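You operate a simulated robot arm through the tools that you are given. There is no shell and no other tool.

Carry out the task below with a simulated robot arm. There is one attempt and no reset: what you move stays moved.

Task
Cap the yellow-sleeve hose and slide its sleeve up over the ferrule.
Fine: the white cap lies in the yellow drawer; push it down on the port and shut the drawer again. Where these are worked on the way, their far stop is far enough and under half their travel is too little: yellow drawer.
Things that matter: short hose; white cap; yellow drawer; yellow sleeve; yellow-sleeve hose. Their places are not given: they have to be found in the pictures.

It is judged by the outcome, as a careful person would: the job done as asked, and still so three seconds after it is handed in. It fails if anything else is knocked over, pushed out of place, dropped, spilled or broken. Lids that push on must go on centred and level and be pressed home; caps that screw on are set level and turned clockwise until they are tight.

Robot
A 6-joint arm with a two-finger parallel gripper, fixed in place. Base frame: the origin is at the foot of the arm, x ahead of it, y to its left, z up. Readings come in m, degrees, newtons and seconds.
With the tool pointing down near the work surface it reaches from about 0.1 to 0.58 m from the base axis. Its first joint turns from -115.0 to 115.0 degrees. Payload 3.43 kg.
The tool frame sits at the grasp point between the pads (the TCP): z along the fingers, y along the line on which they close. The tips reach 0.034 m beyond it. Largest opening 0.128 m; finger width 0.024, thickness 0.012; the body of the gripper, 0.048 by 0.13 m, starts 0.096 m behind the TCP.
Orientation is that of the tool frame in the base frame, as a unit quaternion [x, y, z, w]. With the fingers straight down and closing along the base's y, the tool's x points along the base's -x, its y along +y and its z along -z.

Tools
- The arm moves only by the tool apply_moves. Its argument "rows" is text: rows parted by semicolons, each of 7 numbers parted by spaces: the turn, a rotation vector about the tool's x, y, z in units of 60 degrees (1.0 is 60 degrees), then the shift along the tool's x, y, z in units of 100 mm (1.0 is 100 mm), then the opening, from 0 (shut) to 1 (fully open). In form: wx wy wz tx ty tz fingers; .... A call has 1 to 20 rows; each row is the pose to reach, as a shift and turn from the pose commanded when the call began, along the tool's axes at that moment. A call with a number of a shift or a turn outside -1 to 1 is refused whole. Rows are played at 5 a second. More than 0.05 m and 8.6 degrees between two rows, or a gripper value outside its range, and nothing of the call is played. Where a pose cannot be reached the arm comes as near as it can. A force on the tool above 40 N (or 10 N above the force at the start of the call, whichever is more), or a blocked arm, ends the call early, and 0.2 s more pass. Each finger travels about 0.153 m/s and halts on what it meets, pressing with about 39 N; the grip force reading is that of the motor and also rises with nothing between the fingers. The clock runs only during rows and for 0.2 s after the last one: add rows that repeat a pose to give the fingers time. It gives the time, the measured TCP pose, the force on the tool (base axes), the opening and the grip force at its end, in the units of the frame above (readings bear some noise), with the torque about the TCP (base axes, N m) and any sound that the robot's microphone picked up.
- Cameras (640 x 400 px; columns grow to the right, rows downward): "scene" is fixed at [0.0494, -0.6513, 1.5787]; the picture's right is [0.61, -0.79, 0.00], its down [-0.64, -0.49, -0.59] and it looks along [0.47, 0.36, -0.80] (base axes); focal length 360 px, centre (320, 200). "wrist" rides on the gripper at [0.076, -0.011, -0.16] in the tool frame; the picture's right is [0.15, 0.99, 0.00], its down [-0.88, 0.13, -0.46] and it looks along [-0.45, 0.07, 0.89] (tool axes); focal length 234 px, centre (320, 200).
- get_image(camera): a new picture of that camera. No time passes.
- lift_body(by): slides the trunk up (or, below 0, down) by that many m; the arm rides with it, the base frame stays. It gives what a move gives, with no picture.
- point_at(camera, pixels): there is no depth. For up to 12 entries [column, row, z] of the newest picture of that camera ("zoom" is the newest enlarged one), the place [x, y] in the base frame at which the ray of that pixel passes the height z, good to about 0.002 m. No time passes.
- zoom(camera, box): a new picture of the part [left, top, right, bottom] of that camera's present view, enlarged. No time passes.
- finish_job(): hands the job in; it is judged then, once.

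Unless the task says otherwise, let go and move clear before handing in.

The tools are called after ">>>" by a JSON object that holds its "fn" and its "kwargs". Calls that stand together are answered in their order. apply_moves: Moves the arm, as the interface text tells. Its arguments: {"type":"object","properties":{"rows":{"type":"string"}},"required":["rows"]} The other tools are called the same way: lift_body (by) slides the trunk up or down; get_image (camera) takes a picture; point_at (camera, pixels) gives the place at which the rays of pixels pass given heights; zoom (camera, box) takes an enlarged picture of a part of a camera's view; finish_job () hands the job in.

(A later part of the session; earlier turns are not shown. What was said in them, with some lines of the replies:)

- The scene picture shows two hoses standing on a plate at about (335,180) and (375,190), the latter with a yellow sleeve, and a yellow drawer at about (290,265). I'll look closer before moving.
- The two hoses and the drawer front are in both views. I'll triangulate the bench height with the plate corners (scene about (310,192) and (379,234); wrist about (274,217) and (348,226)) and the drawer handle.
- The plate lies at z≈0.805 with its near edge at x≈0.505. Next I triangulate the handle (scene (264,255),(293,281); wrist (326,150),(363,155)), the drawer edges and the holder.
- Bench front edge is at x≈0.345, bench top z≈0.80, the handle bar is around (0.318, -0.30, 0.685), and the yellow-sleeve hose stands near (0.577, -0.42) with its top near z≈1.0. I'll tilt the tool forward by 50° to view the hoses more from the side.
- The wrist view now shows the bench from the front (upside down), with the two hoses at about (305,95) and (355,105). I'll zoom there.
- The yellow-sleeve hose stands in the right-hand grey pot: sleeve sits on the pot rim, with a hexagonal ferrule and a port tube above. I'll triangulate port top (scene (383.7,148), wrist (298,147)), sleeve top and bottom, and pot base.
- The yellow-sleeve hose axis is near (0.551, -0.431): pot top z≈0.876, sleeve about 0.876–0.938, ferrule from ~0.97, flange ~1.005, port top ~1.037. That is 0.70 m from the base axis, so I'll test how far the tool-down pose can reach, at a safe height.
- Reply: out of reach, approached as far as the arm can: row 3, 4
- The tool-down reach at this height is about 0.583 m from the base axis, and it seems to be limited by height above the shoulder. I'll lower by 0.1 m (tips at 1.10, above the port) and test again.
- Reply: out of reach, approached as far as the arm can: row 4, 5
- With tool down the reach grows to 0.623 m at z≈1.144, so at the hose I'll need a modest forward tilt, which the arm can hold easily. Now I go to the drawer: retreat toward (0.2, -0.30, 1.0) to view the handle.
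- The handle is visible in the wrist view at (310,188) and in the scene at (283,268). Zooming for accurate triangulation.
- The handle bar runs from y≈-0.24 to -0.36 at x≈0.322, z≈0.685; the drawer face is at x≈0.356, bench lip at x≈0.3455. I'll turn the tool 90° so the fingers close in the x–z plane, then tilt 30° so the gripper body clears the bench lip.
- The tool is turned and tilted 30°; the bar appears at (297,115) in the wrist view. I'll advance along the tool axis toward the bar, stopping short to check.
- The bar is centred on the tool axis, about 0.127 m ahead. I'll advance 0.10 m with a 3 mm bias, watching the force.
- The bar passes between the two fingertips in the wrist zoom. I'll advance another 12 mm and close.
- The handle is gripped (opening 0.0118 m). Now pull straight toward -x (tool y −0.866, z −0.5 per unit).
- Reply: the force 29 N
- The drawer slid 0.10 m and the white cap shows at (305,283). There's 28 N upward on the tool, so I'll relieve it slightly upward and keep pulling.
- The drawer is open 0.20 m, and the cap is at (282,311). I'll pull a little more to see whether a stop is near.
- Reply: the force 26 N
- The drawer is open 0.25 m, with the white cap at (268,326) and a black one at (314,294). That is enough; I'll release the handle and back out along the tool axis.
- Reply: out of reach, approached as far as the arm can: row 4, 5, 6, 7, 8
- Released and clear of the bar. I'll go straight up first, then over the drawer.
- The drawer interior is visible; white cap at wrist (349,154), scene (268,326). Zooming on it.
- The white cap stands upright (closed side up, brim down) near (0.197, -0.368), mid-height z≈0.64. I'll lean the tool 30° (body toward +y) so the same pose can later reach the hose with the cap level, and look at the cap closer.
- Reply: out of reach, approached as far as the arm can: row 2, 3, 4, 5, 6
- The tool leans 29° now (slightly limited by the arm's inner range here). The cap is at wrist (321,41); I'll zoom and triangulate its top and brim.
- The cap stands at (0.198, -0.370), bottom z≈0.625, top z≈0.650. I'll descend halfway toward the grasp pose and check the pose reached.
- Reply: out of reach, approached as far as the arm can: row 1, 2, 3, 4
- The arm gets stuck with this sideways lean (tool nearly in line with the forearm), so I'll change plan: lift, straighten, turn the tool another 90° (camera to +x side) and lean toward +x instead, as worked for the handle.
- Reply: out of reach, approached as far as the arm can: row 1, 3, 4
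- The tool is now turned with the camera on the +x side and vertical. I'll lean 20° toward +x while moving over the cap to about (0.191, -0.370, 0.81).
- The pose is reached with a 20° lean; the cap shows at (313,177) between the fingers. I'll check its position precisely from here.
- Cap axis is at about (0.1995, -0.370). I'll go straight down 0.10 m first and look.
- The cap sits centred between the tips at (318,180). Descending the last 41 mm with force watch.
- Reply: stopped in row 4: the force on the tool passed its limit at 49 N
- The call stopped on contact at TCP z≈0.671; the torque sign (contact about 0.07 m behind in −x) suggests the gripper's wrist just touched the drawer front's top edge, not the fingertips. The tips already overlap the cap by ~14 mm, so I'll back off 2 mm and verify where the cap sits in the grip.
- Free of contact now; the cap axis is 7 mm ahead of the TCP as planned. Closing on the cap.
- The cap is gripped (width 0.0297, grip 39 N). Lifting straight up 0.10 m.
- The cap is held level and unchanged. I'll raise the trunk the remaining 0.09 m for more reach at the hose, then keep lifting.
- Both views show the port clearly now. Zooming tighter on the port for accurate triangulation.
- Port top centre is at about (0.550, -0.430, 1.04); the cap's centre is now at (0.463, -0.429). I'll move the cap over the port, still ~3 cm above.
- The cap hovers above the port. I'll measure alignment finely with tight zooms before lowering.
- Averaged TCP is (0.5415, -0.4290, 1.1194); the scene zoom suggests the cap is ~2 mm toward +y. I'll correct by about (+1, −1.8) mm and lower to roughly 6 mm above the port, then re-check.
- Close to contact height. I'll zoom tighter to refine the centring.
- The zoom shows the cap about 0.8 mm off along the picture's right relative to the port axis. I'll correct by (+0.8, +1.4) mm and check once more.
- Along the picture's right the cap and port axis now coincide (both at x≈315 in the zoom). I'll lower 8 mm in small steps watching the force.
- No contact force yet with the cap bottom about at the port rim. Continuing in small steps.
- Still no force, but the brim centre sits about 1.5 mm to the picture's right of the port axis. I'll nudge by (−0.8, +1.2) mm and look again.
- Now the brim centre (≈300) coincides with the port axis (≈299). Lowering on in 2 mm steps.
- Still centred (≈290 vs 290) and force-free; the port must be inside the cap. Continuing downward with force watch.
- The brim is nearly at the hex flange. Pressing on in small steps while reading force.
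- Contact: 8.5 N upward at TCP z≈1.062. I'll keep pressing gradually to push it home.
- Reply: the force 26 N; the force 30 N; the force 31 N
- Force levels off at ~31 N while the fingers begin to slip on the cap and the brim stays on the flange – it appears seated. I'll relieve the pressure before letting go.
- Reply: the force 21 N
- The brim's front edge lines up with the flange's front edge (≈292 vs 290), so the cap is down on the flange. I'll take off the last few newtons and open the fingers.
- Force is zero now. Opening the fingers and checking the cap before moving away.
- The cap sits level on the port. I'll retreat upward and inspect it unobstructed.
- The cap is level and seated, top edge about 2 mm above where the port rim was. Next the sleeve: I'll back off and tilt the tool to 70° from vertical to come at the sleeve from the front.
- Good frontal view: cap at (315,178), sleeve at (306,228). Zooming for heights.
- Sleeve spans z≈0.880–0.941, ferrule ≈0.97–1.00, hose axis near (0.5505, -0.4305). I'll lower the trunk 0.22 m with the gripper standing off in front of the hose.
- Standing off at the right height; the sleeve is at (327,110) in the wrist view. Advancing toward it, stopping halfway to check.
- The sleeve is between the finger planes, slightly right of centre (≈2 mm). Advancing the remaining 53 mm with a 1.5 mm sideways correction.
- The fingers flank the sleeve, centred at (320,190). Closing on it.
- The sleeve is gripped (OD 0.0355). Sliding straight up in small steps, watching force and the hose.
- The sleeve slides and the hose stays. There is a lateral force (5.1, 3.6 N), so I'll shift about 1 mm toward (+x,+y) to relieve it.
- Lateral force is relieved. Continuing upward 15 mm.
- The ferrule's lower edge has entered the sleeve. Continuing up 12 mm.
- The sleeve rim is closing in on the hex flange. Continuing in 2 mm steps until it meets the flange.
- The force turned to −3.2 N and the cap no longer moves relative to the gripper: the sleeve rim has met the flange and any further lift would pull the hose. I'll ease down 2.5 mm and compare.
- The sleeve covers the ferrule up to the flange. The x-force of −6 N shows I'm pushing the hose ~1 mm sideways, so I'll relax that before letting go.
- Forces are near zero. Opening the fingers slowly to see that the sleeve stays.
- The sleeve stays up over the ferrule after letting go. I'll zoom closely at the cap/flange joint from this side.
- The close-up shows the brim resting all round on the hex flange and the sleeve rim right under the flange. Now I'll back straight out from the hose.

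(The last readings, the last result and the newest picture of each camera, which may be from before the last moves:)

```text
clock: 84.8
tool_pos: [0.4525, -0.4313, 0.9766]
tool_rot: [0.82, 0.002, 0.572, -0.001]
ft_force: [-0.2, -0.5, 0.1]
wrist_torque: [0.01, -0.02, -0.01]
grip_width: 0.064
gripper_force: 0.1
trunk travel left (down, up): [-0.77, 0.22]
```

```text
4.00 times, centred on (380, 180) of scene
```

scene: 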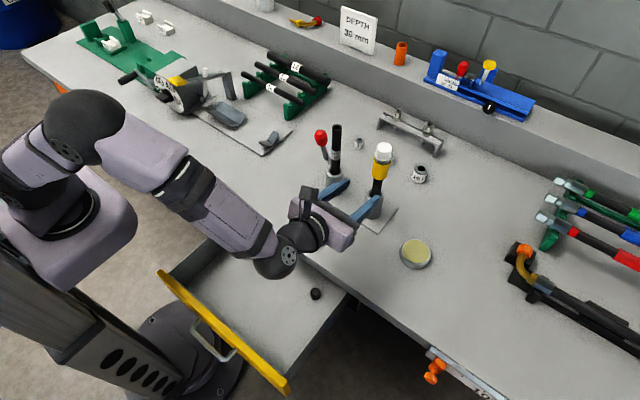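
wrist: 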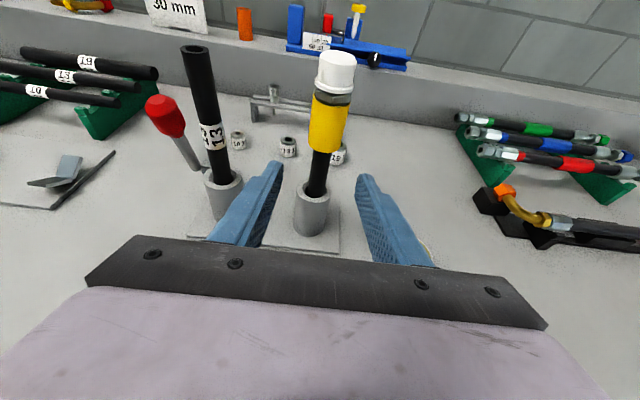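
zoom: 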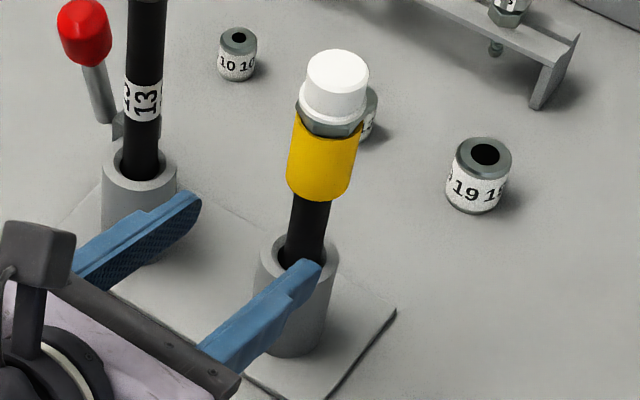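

Everything at the hose looks right: cap seated, sleeve under the flange. Next, shut the drawer: raise the trunk 0.13 m, reduce the lean to 30° and travel back over the drawer.

>>> {"fn": "lift_body", "kwargs": {"by": 0.13}}

>>> {"fn": "apply_moves", "kwargs": {"rows": "0 0 0 -0.12 0 -0.33 0.4; 0 -0.13 0 -0.22 0 -0.62 0.3; 0 -0.26 0 -0.34 0 -0.94 0.2; 0 -0.4 0 -0.34 0 -0.94 0.1; 0 -0.53 0 -0.34 0 -0.94 0; 0 -0.66 0 -0.34 0 -0.94 0; 0 -0.66 0 -0.34 0 -0.94 0"}}

>>> {"fn": "get_image", "kwargs": {"camera": "scene"}}

```text
clock: 86.4
tool_pos: [0.4523, -0.4295, 1.1081]
tool_rot: [0.82, 0.002, 0.572, -0.002]
ft_force: [0.1, -0.3, -0.1]
wrist_torque: [-0.01, -0.01, 0.01]
grip_width: 0.064
gripper_force: 0.0
trunk travel left (down, up): [-0.9, 0.09]
```

```text
clock: 88.0
tool_pos: [0.3511, -0.4303, 1.1085]
tool_rot: [0.965, 0.002, 0.261, 0.001]
ft_force: [0.0, -1.3, 0.6]
wrist_torque: [-0.02, -0.01, 0.0]
grip_width: 0.0003
gripper_force: 33.4
trunk travel left (down, up): [-0.9, 0.09]
```

```text
taken
```

scene: 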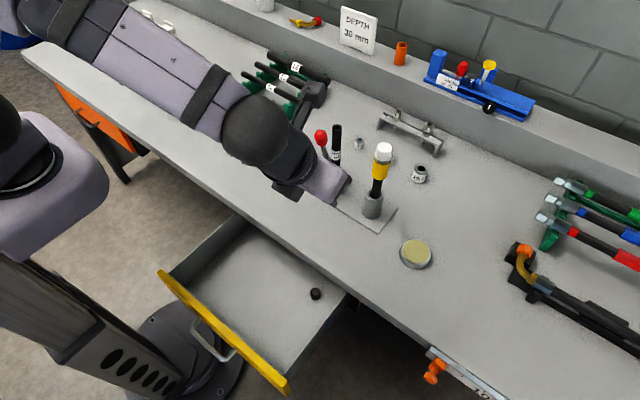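

>>> {"fn": "apply_moves", "kwargs": {"rows": "0 0 0 -0.3 -0.01 0.015 0; 0 0 0 -0.62 -0.02 0.03 0; 0 0 0 -0.955 -0.025 0.05 0; 0 0 0 -0.955 -0.025 0.05 0"}}

>>> {"fn": "apply_moves", "kwargs": {"rows": "0 0 0 -0.3 -0.01 0.015 0; 0 0 0 -0.62 -0.02 0.03 0; 0 0 0 -0.955 -0.025 0.05 0; 0 0 0 -0.955 -0.025 0.05 0"}}

>>> {"fn": "apply_moves", "kwargs": {"rows": "0 0 0 -0.3 -0.01 0.015 0; 0 0 0 -0.62 -0.02 0.03 0; 0 0 0 -0.955 -0.025 0.05 0; 0 0 0 -0.955 -0.025 0.05 0"}}

>>> {"fn": "get_image", "kwargs": {"camera": "scene"}}

```text
clock: 89.0
tool_pos: [0.2706, -0.4278, 1.0553]
tool_rot: [0.966, 0.002, 0.26, 0.0]
ft_force: [-0.2, -0.6, 0.2]
wrist_torque: [0.0, 0.02, -0.01]
grip_width: 0.0001
gripper_force: 32.9
trunk travel left (down, up): [-0.9, 0.09]
```

```text
clock: 90.0
tool_pos: [0.1927, -0.4268, 1.0019]
tool_rot: [0.965, 0.003, 0.261, -0.001]
ft_force: [0.3, -0.8, -0.2]
wrist_torque: [0.01, 0.02, 0.0]
grip_width: 0.0
gripper_force: 33.2
trunk travel left (down, up): [-0.9, 0.09]
```

```text
clock: 91.0
tool_pos: [0.1123, -0.424, 0.952]
tool_rot: [0.965, 0.003, 0.262, -0.001]
ft_force: [0.0, -0.8, -0.4]
wrist_torque: [-0.02, 0.02, -0.02]
grip_width: 0.0001
gripper_force: 33.1
trunk travel left (down, up): [-0.9, 0.09]
```

```text
taken
```

scene: 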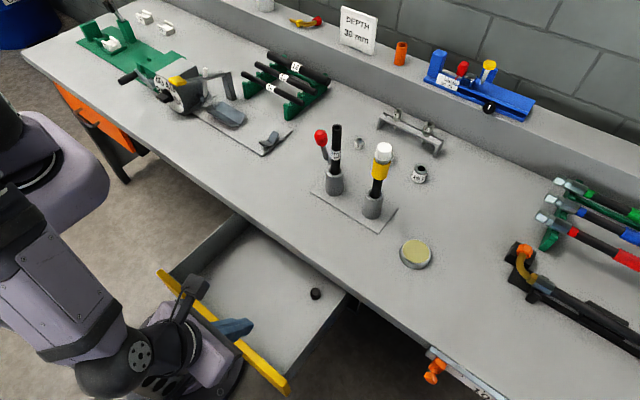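

>>> {"fn": "apply_moves", "kwargs": {"rows": "0 0 0 -0.3 -0.01 0.0 0; 0 0 0 -0.62 -0.02 0.0 0; 0 0 0 -0.955 -0.02 0.0 0; 0 0 0 -0.955 -0.02 0.0 0"}}

>>> {"fn": "get_image", "kwargs": {"camera": "wrist"}}

>>> {"fn": "get_image", "kwargs": {"camera": "scene"}}

```text
clock: 92.0
tool_pos: [0.029, -0.4225, 0.9036]
tool_rot: [0.965, 0.002, 0.261, 0.0]
ft_force: [-0.3, -0.1, -0.3]
wrist_torque: [0.0, 0.02, 0.0]
grip_width: 0.0001
gripper_force: 33.1
trunk travel left (down, up): [-0.9, 0.09]
```

```text
taken
```

wrist: 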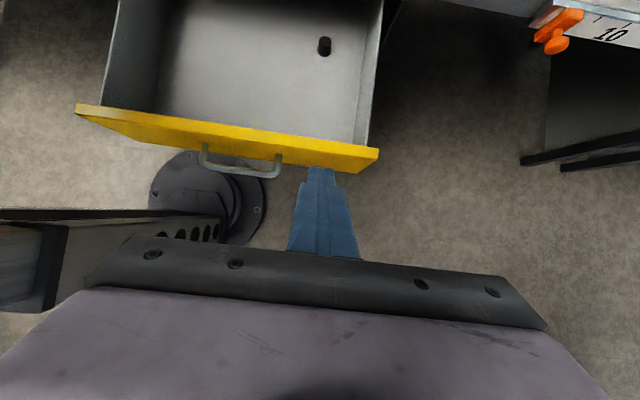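

```text
taken
```

scene: 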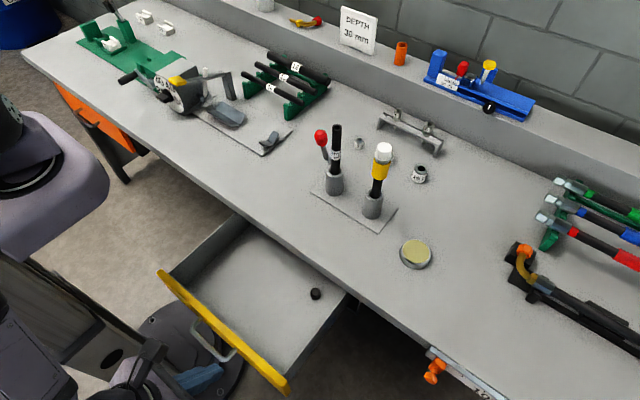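

I'm in front of the drawer panel, right of the handle. Lowering straight down to panel height.

>>> {"fn": "apply_moves", "kwargs": {"rows": "0 0 0 -0.15 0 0.26 0; 0 0 0 -0.3 0 0.52 0; 0 0 0 -0.445 0 0.77 0; 0 0 0 -0.445 0 0.77 0"}}

>>> {"fn": "apply_moves", "kwargs": {"rows": "0 0 0 -0.15 0 0.26 0; 0 0 0 -0.3 0 0.52 0; 0 0 0 -0.445 0 0.77 0; 0 0 0 -0.445 0 0.77 0"}}

>>> {"fn": "get_image", "kwargs": {"camera": "wrist"}}

>>> {"fn": "zoom", "kwargs": {"camera": "scene", "box": [130, 250, 330, 400]}}

```text
clock: 93.0
tool_pos: [0.0292, -0.4236, 0.8131]
tool_rot: [0.966, 0.002, 0.26, -0.001]
ft_force: [0.3, -0.2, 0.0]
wrist_torque: [-0.01, 0.02, -0.01]
grip_width: 0.0
gripper_force: 32.6
trunk travel left (down, up): [-0.9, 0.09]
```

```text
clock: 94.0
tool_pos: [0.0294, -0.4227, 0.7238]
tool_rot: [0.965, 0.001, 0.261, 0.001]
ft_force: [0.8, -0.2, 0.4]
wrist_torque: [0.0, 0.01, 0.01]
grip_width: 0.0
gripper_force: 33.1
trunk travel left (down, up): [-0.9, 0.09]
```

```text
taken
```

wrist: 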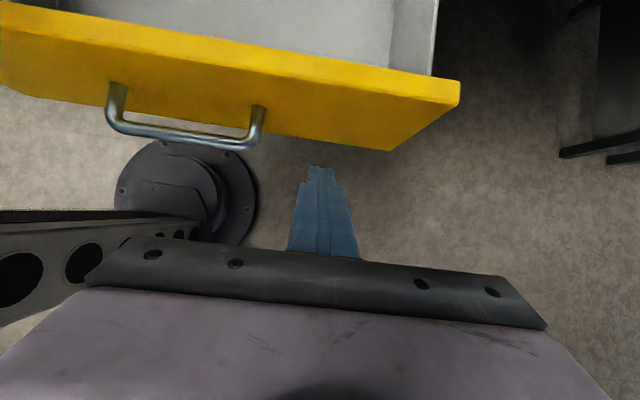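

```text
2.67 times, centred on (230, 325) of scene
```

zoom: 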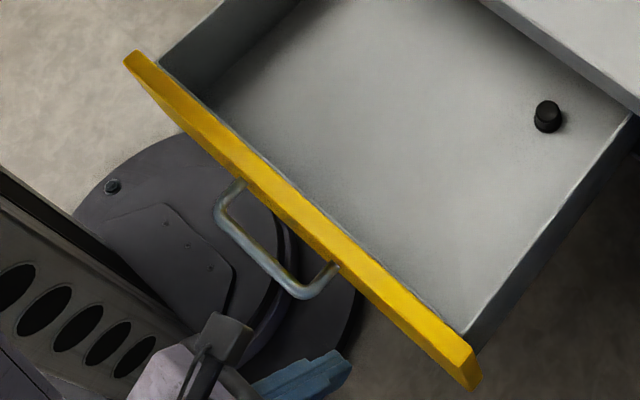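

The closed fingertips face the panel right of the handle. Pushing along +x in steps.

>>> {"fn": "apply_moves", "kwargs": {"rows": "0 0 0 0.2 0 0.115 0; 0 0 0 0.35 0 0.2 0; 0 0 0 0.45 0 0.26 0; 0 0 0 0.55 0 0.318 0; 0 0 0 0.65 0 0.375 0; 0 0 0 0.75 0 0.433 0; 0 0 0 0.866 0 0.5 0; 0 0 0 0.866 0 0.5 0"}}

>>> {"fn": "get_image", "kwargs": {"camera": "scene"}}

```text
clock: 95.8
tool_pos: [0.1304, -0.4219, 0.724]
tool_rot: [0.965, 0.002, 0.261, -0.001]
ft_force: [-0.2, -0.9, 0.4]
wrist_torque: [-0.01, 0.0, 0.01]
grip_width: 0.0002
gripper_force: 33.2
trunk travel left (down, up): [-0.9, 0.09]
```

```text
taken
```

scene: 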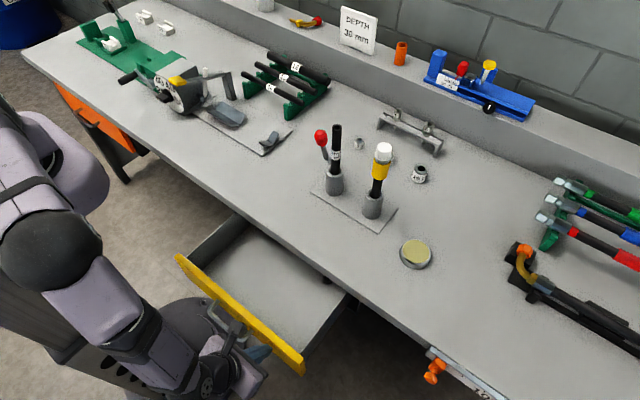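

The drawer is moving in with the push and shows no resistance. Continuing.

>>> {"fn": "apply_moves", "kwargs": {"rows": "0 0 0 0.15 0 0.087 0; 0 0 0 0.3 0 0.173 0; 0 0 0 0.45 0 0.26 0; 0 0 0 0.6 0 0.346 0; 0 0 0 0.75 0 0.433 0; 0 0 0 0.866 0 0.5 0; 0 0 0 0.866 0 0.5 0"}}

>>> {"fn": "get_image", "kwargs": {"camera": "scene"}}

>>> {"fn": "get_image", "kwargs": {"camera": "wrist"}}

```text
clock: 97.4
tool_pos: [0.2314, -0.4201, 0.7257]
tool_rot: [0.965, 0.003, 0.261, -0.001]
ft_force: [-0.2, 0.0, -0.1]
wrist_torque: [-0.01, 0.01, 0.0]
grip_width: 0.0
gripper_force: 32.6
trunk travel left (down, up): [-0.9, 0.09]
```

```text
taken
```

scene: 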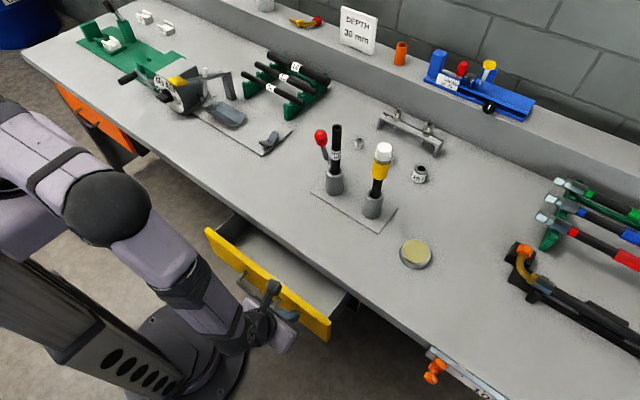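

```text
taken
```

wrist: 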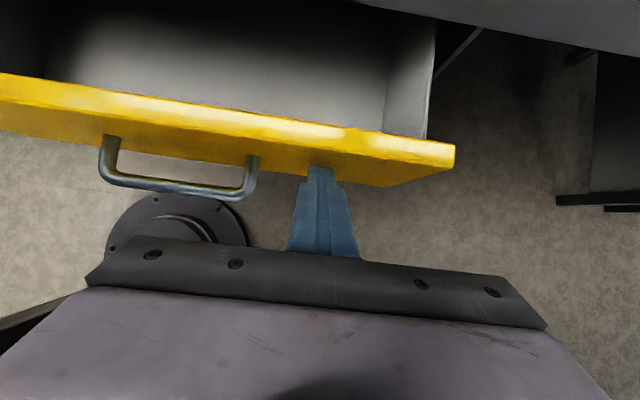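

Nearly there: about 0.097 m left. Pushing on 0.085 m, then small steps to the closed stop.

>>> {"fn": "apply_moves", "kwargs": {"rows": "0 0 0 0.15 0 0.087 0; 0 0 0 0.3 0 0.173 0; 0 0 0 0.45 0 0.26 0; 0 0 0 0.6 0 0.346 0; 0 0 0 0.736 0 0.425 0; 0 0 0 0.736 0 0.425 0"}}

>>> {"fn": "get_image", "kwargs": {"camera": "wrist"}}

>>> {"fn": "zoom", "kwargs": {"camera": "scene", "box": [200, 190, 380, 330]}}

```text
clock: 98.8
tool_pos: [0.315, -0.4217, 0.726]
tool_rot: [0.965, 0.003, 0.262, -0.001]
ft_force: [-0.1, 0.0, 0.4]
wrist_torque: [-0.01, -0.02, 0.03]
grip_width: 0.0001
gripper_force: 33.3
trunk travel left (down, up): [-0.9, 0.09]
```

```text
taken
```

wrist: 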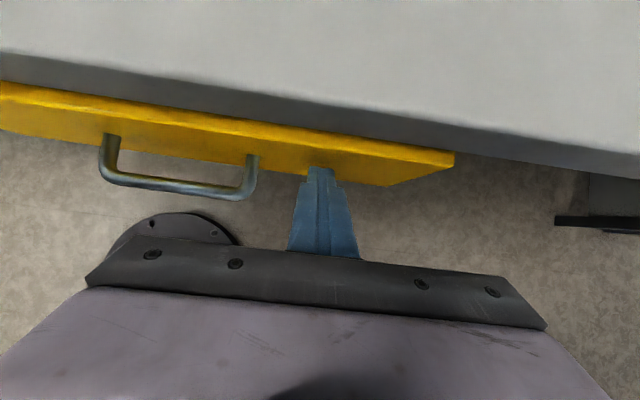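

```text
2.86 times, centred on (290, 260) of scene
```

zoom: 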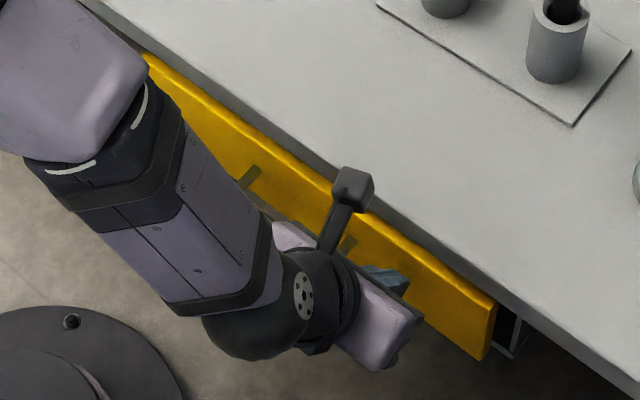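

>>> {"fn": "apply_moves", "kwargs": {"rows": "0 0 0 0.035 0 0.02 0; 0 0 0 0.069 0 0.04 0; 0 0 0 0.104 0 0.06 0; 0 0 0 0.104 0 0.06 0"}}

>>> {"fn": "apply_moves", "kwargs": {"rows": "0 0 0 0.026 0 0.015 0; 0 0 0 0.052 0 0.03 0; 0 0 0 0.052 0 0.03 0"}}

>>> {"fn": "get_image", "kwargs": {"camera": "wrist"}}

>>> {"fn": "zoom", "kwargs": {"camera": "scene", "box": [200, 190, 380, 330]}}

```text
clock: 99.8
tool_pos: [0.3251, -0.4206, 0.7264]
tool_rot: [0.965, 0.002, 0.261, -0.001]
ft_force: [-3.1, 0.2, 0.0]
wrist_torque: [0.0, 0.1, 0.0]
grip_width: 0.0
gripper_force: 32.8
trunk travel left (down, up): [-0.9, 0.09]
```

```text
clock: 100.6
tool_pos: [0.3277, -0.4219, 0.7242]
tool_rot: [0.966, -0.001, 0.257, 0.001]
ft_force: [-14.5, 0.9, 5.1]
wrist_torque: [-0.07, 0.24, 0.01]
grip_width: 0.0
gripper_force: 33.1
trunk travel left (down, up): [-0.9, 0.09]
stopped in row 3: the force on the tool passed its limit at 41 N (the readings are from after the stop); the commanded pose is now the measured one
```

```text
taken
```

wrist: 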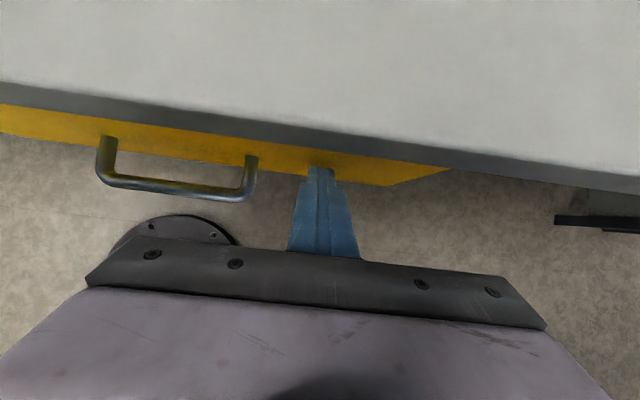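

```text
2.86 times, centred on (290, 260) of scene
```

zoom: 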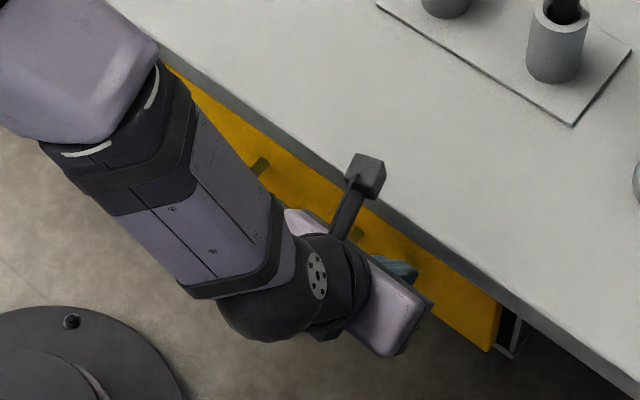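

The drawer hit its stop at TCP x≈0.328 (panel back under the bench lip as at the start). Backing away from it.

>>> {"fn": "apply_moves", "kwargs": {"rows": "0 0 0 -0.1 0 -0.058 0; 0 0 0 -0.3 0 -0.173 0; 0 0 0 -0.6 0 -0.346 0; 0 0 0 -0.6 0 -0.346 0"}}

>>> {"fn": "apply_moves", "kwargs": {"rows": "0 0 0 0.1 0 -0.35 0; 0 0 0 0.2 0 -0.7 0; 0 0 0 0.3 0 -1 0; 0 0 0 0.3 0 -1 0"}}

>>> {"fn": "get_image", "kwargs": {"camera": "scene"}}

>>> {"fn": "get_image", "kwargs": {"camera": "wrist"}}

```text
clock: 101.6
tool_pos: [0.2604, -0.4202, 0.725]
tool_rot: [0.966, -0.001, 0.257, 0.0]
ft_force: [0.7, 0.7, 0.3]
wrist_torque: [0.01, 0.01, -0.01]
grip_width: 0.0
gripper_force: 32.8
trunk travel left (down, up): [-0.9, 0.09]
```

```text
clock: 102.6
tool_pos: [0.2352, -0.4187, 0.8262]
tool_rot: [0.966, -0.001, 0.257, 0.0]
ft_force: [-0.5, 0.1, -0.9]
wrist_torque: [-0.01, 0.04, 0.02]
grip_width: 0.0
gripper_force: 32.9
trunk travel left (down, up): [-0.9, 0.09]
```

```text
taken
```

scene: 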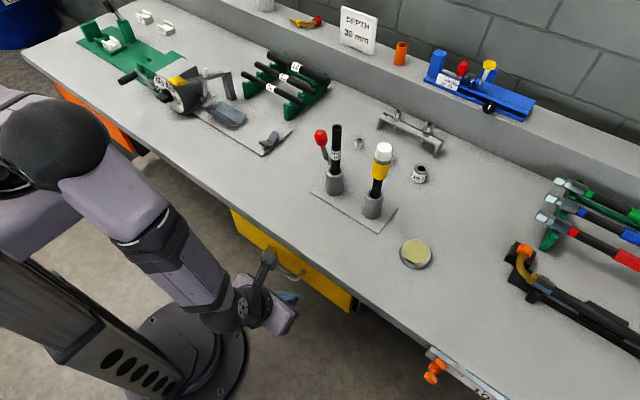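

```text
taken
```

wrist: 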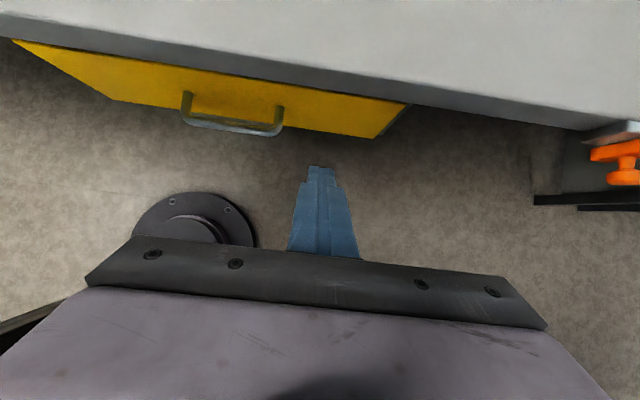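

The drawer looks shut. Verifying it against the start picture, and the hose state, with zooms.

>>> {"fn": "zoom", "kwargs": {"camera": "scene", "box": [200, 180, 380, 320]}}

>>> {"fn": "zoom", "kwargs": {"camera": "scene", "box": [310, 110, 430, 230]}}

>>> {"fn": "zoom", "kwargs": {"camera": "scene", "box": [366, 136, 402, 172]}}

```text
2.86 times, centred on (290, 250) of scene
```

zoom: 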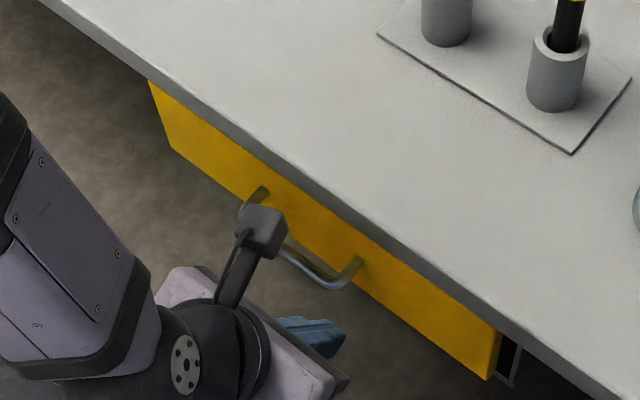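

```text
3.33 times, centred on (370, 170) of scene
```

zoom: 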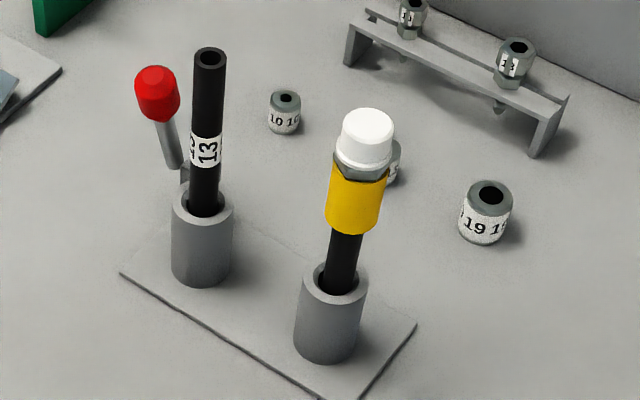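

```text
11.11 times, centred on (384, 154) of scene
```

zoom: 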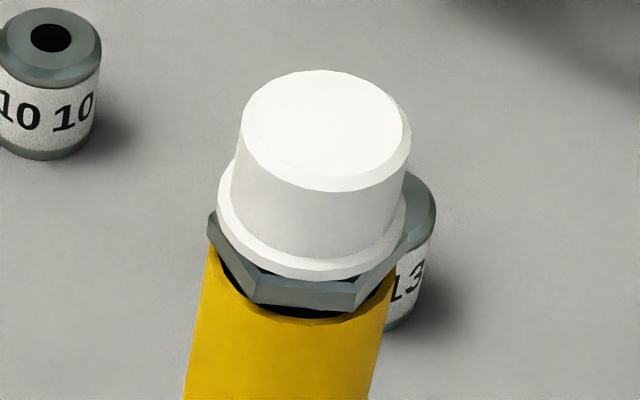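

The drawer edges and handle match the opening picture exactly, the cap sits level on the flange, and the sleeve is up over the ferrule with the hose undisturbed. I'll move the arm a little further clear with the fingers open, then hand in.

>>> {"fn": "apply_moves", "kwargs": {"rows": "0 0 0 0.1 0 -0.3 0.2; 0 0 0 0.2 0 -0.6 0.4; 0 0 0 0.3 0 -0.9 0.5; 0 0 0 0.3 0 -0.9 0.5"}}

>>> {"fn": "get_image", "kwargs": {"camera": "scene"}}

>>> {"fn": "zoom", "kwargs": {"camera": "scene", "box": [220, 110, 430, 320]}}

```text
clock: 103.6
tool_pos: [0.2194, -0.4201, 0.9202]
tool_rot: [0.966, 0.0, 0.257, -0.001]
ft_force: [-1.5, 0.5, 0.0]
wrist_torque: [0.03, 0.02, 0.04]
grip_width: 0.0641
gripper_force: 0.2
trunk travel left (down, up): [-0.9, 0.09]
```

```text
taken
```

scene: 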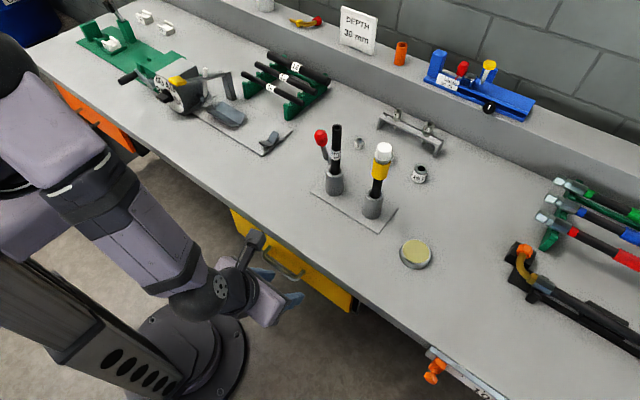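

```text
1.90 times, centred on (325, 215) of scene
```

zoom: 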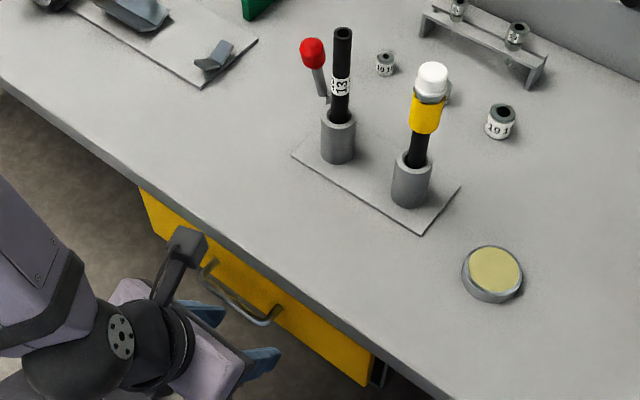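

The latest picture shows the white cap on the port at (384,150), the sleeve up over the ferrule, the drawer shut, and nothing else disturbed; the arm is clear with its fingers empty. Handing the job in.

>>> {"fn": "finish_job", "kwargs": {}}

```text
The job is handed in.
```

The job is handed in: the yellow-sleeve hose is capped, its sleeve is up over the ferrule, and the yellow drawer is shut again.

- **Cap:** I took the white cap from the drawer and pressed it down with about 31 N. It stopped moving there and the fingers began to slip on it. In the close-ups it sits level with its brim on the hex flange. The microphone reported no click, so that it is fully home rests on the pictures and the force.
- **Sleeve:** It slid about 65 mm up the hose until it met the underside of the flange. It stayed there after I let go, and was still there in the last picture about 20 seconds later.
- **Drawer:** I opened it about 0.25 m without meeting a stop, then pushed it shut until it stopped hard. It matches the starting picture.
- **Contacts on the way:** The gripper's wrist touched something, probably the top edge of the drawer front, while I was picking up the cap, and the force limit stopped the move at 49 N. The hose also flexed about 2 mm sideways while I worked on it.

Nothing else looks disturbed in the final picture, and the arm is clear with its fingers empty.
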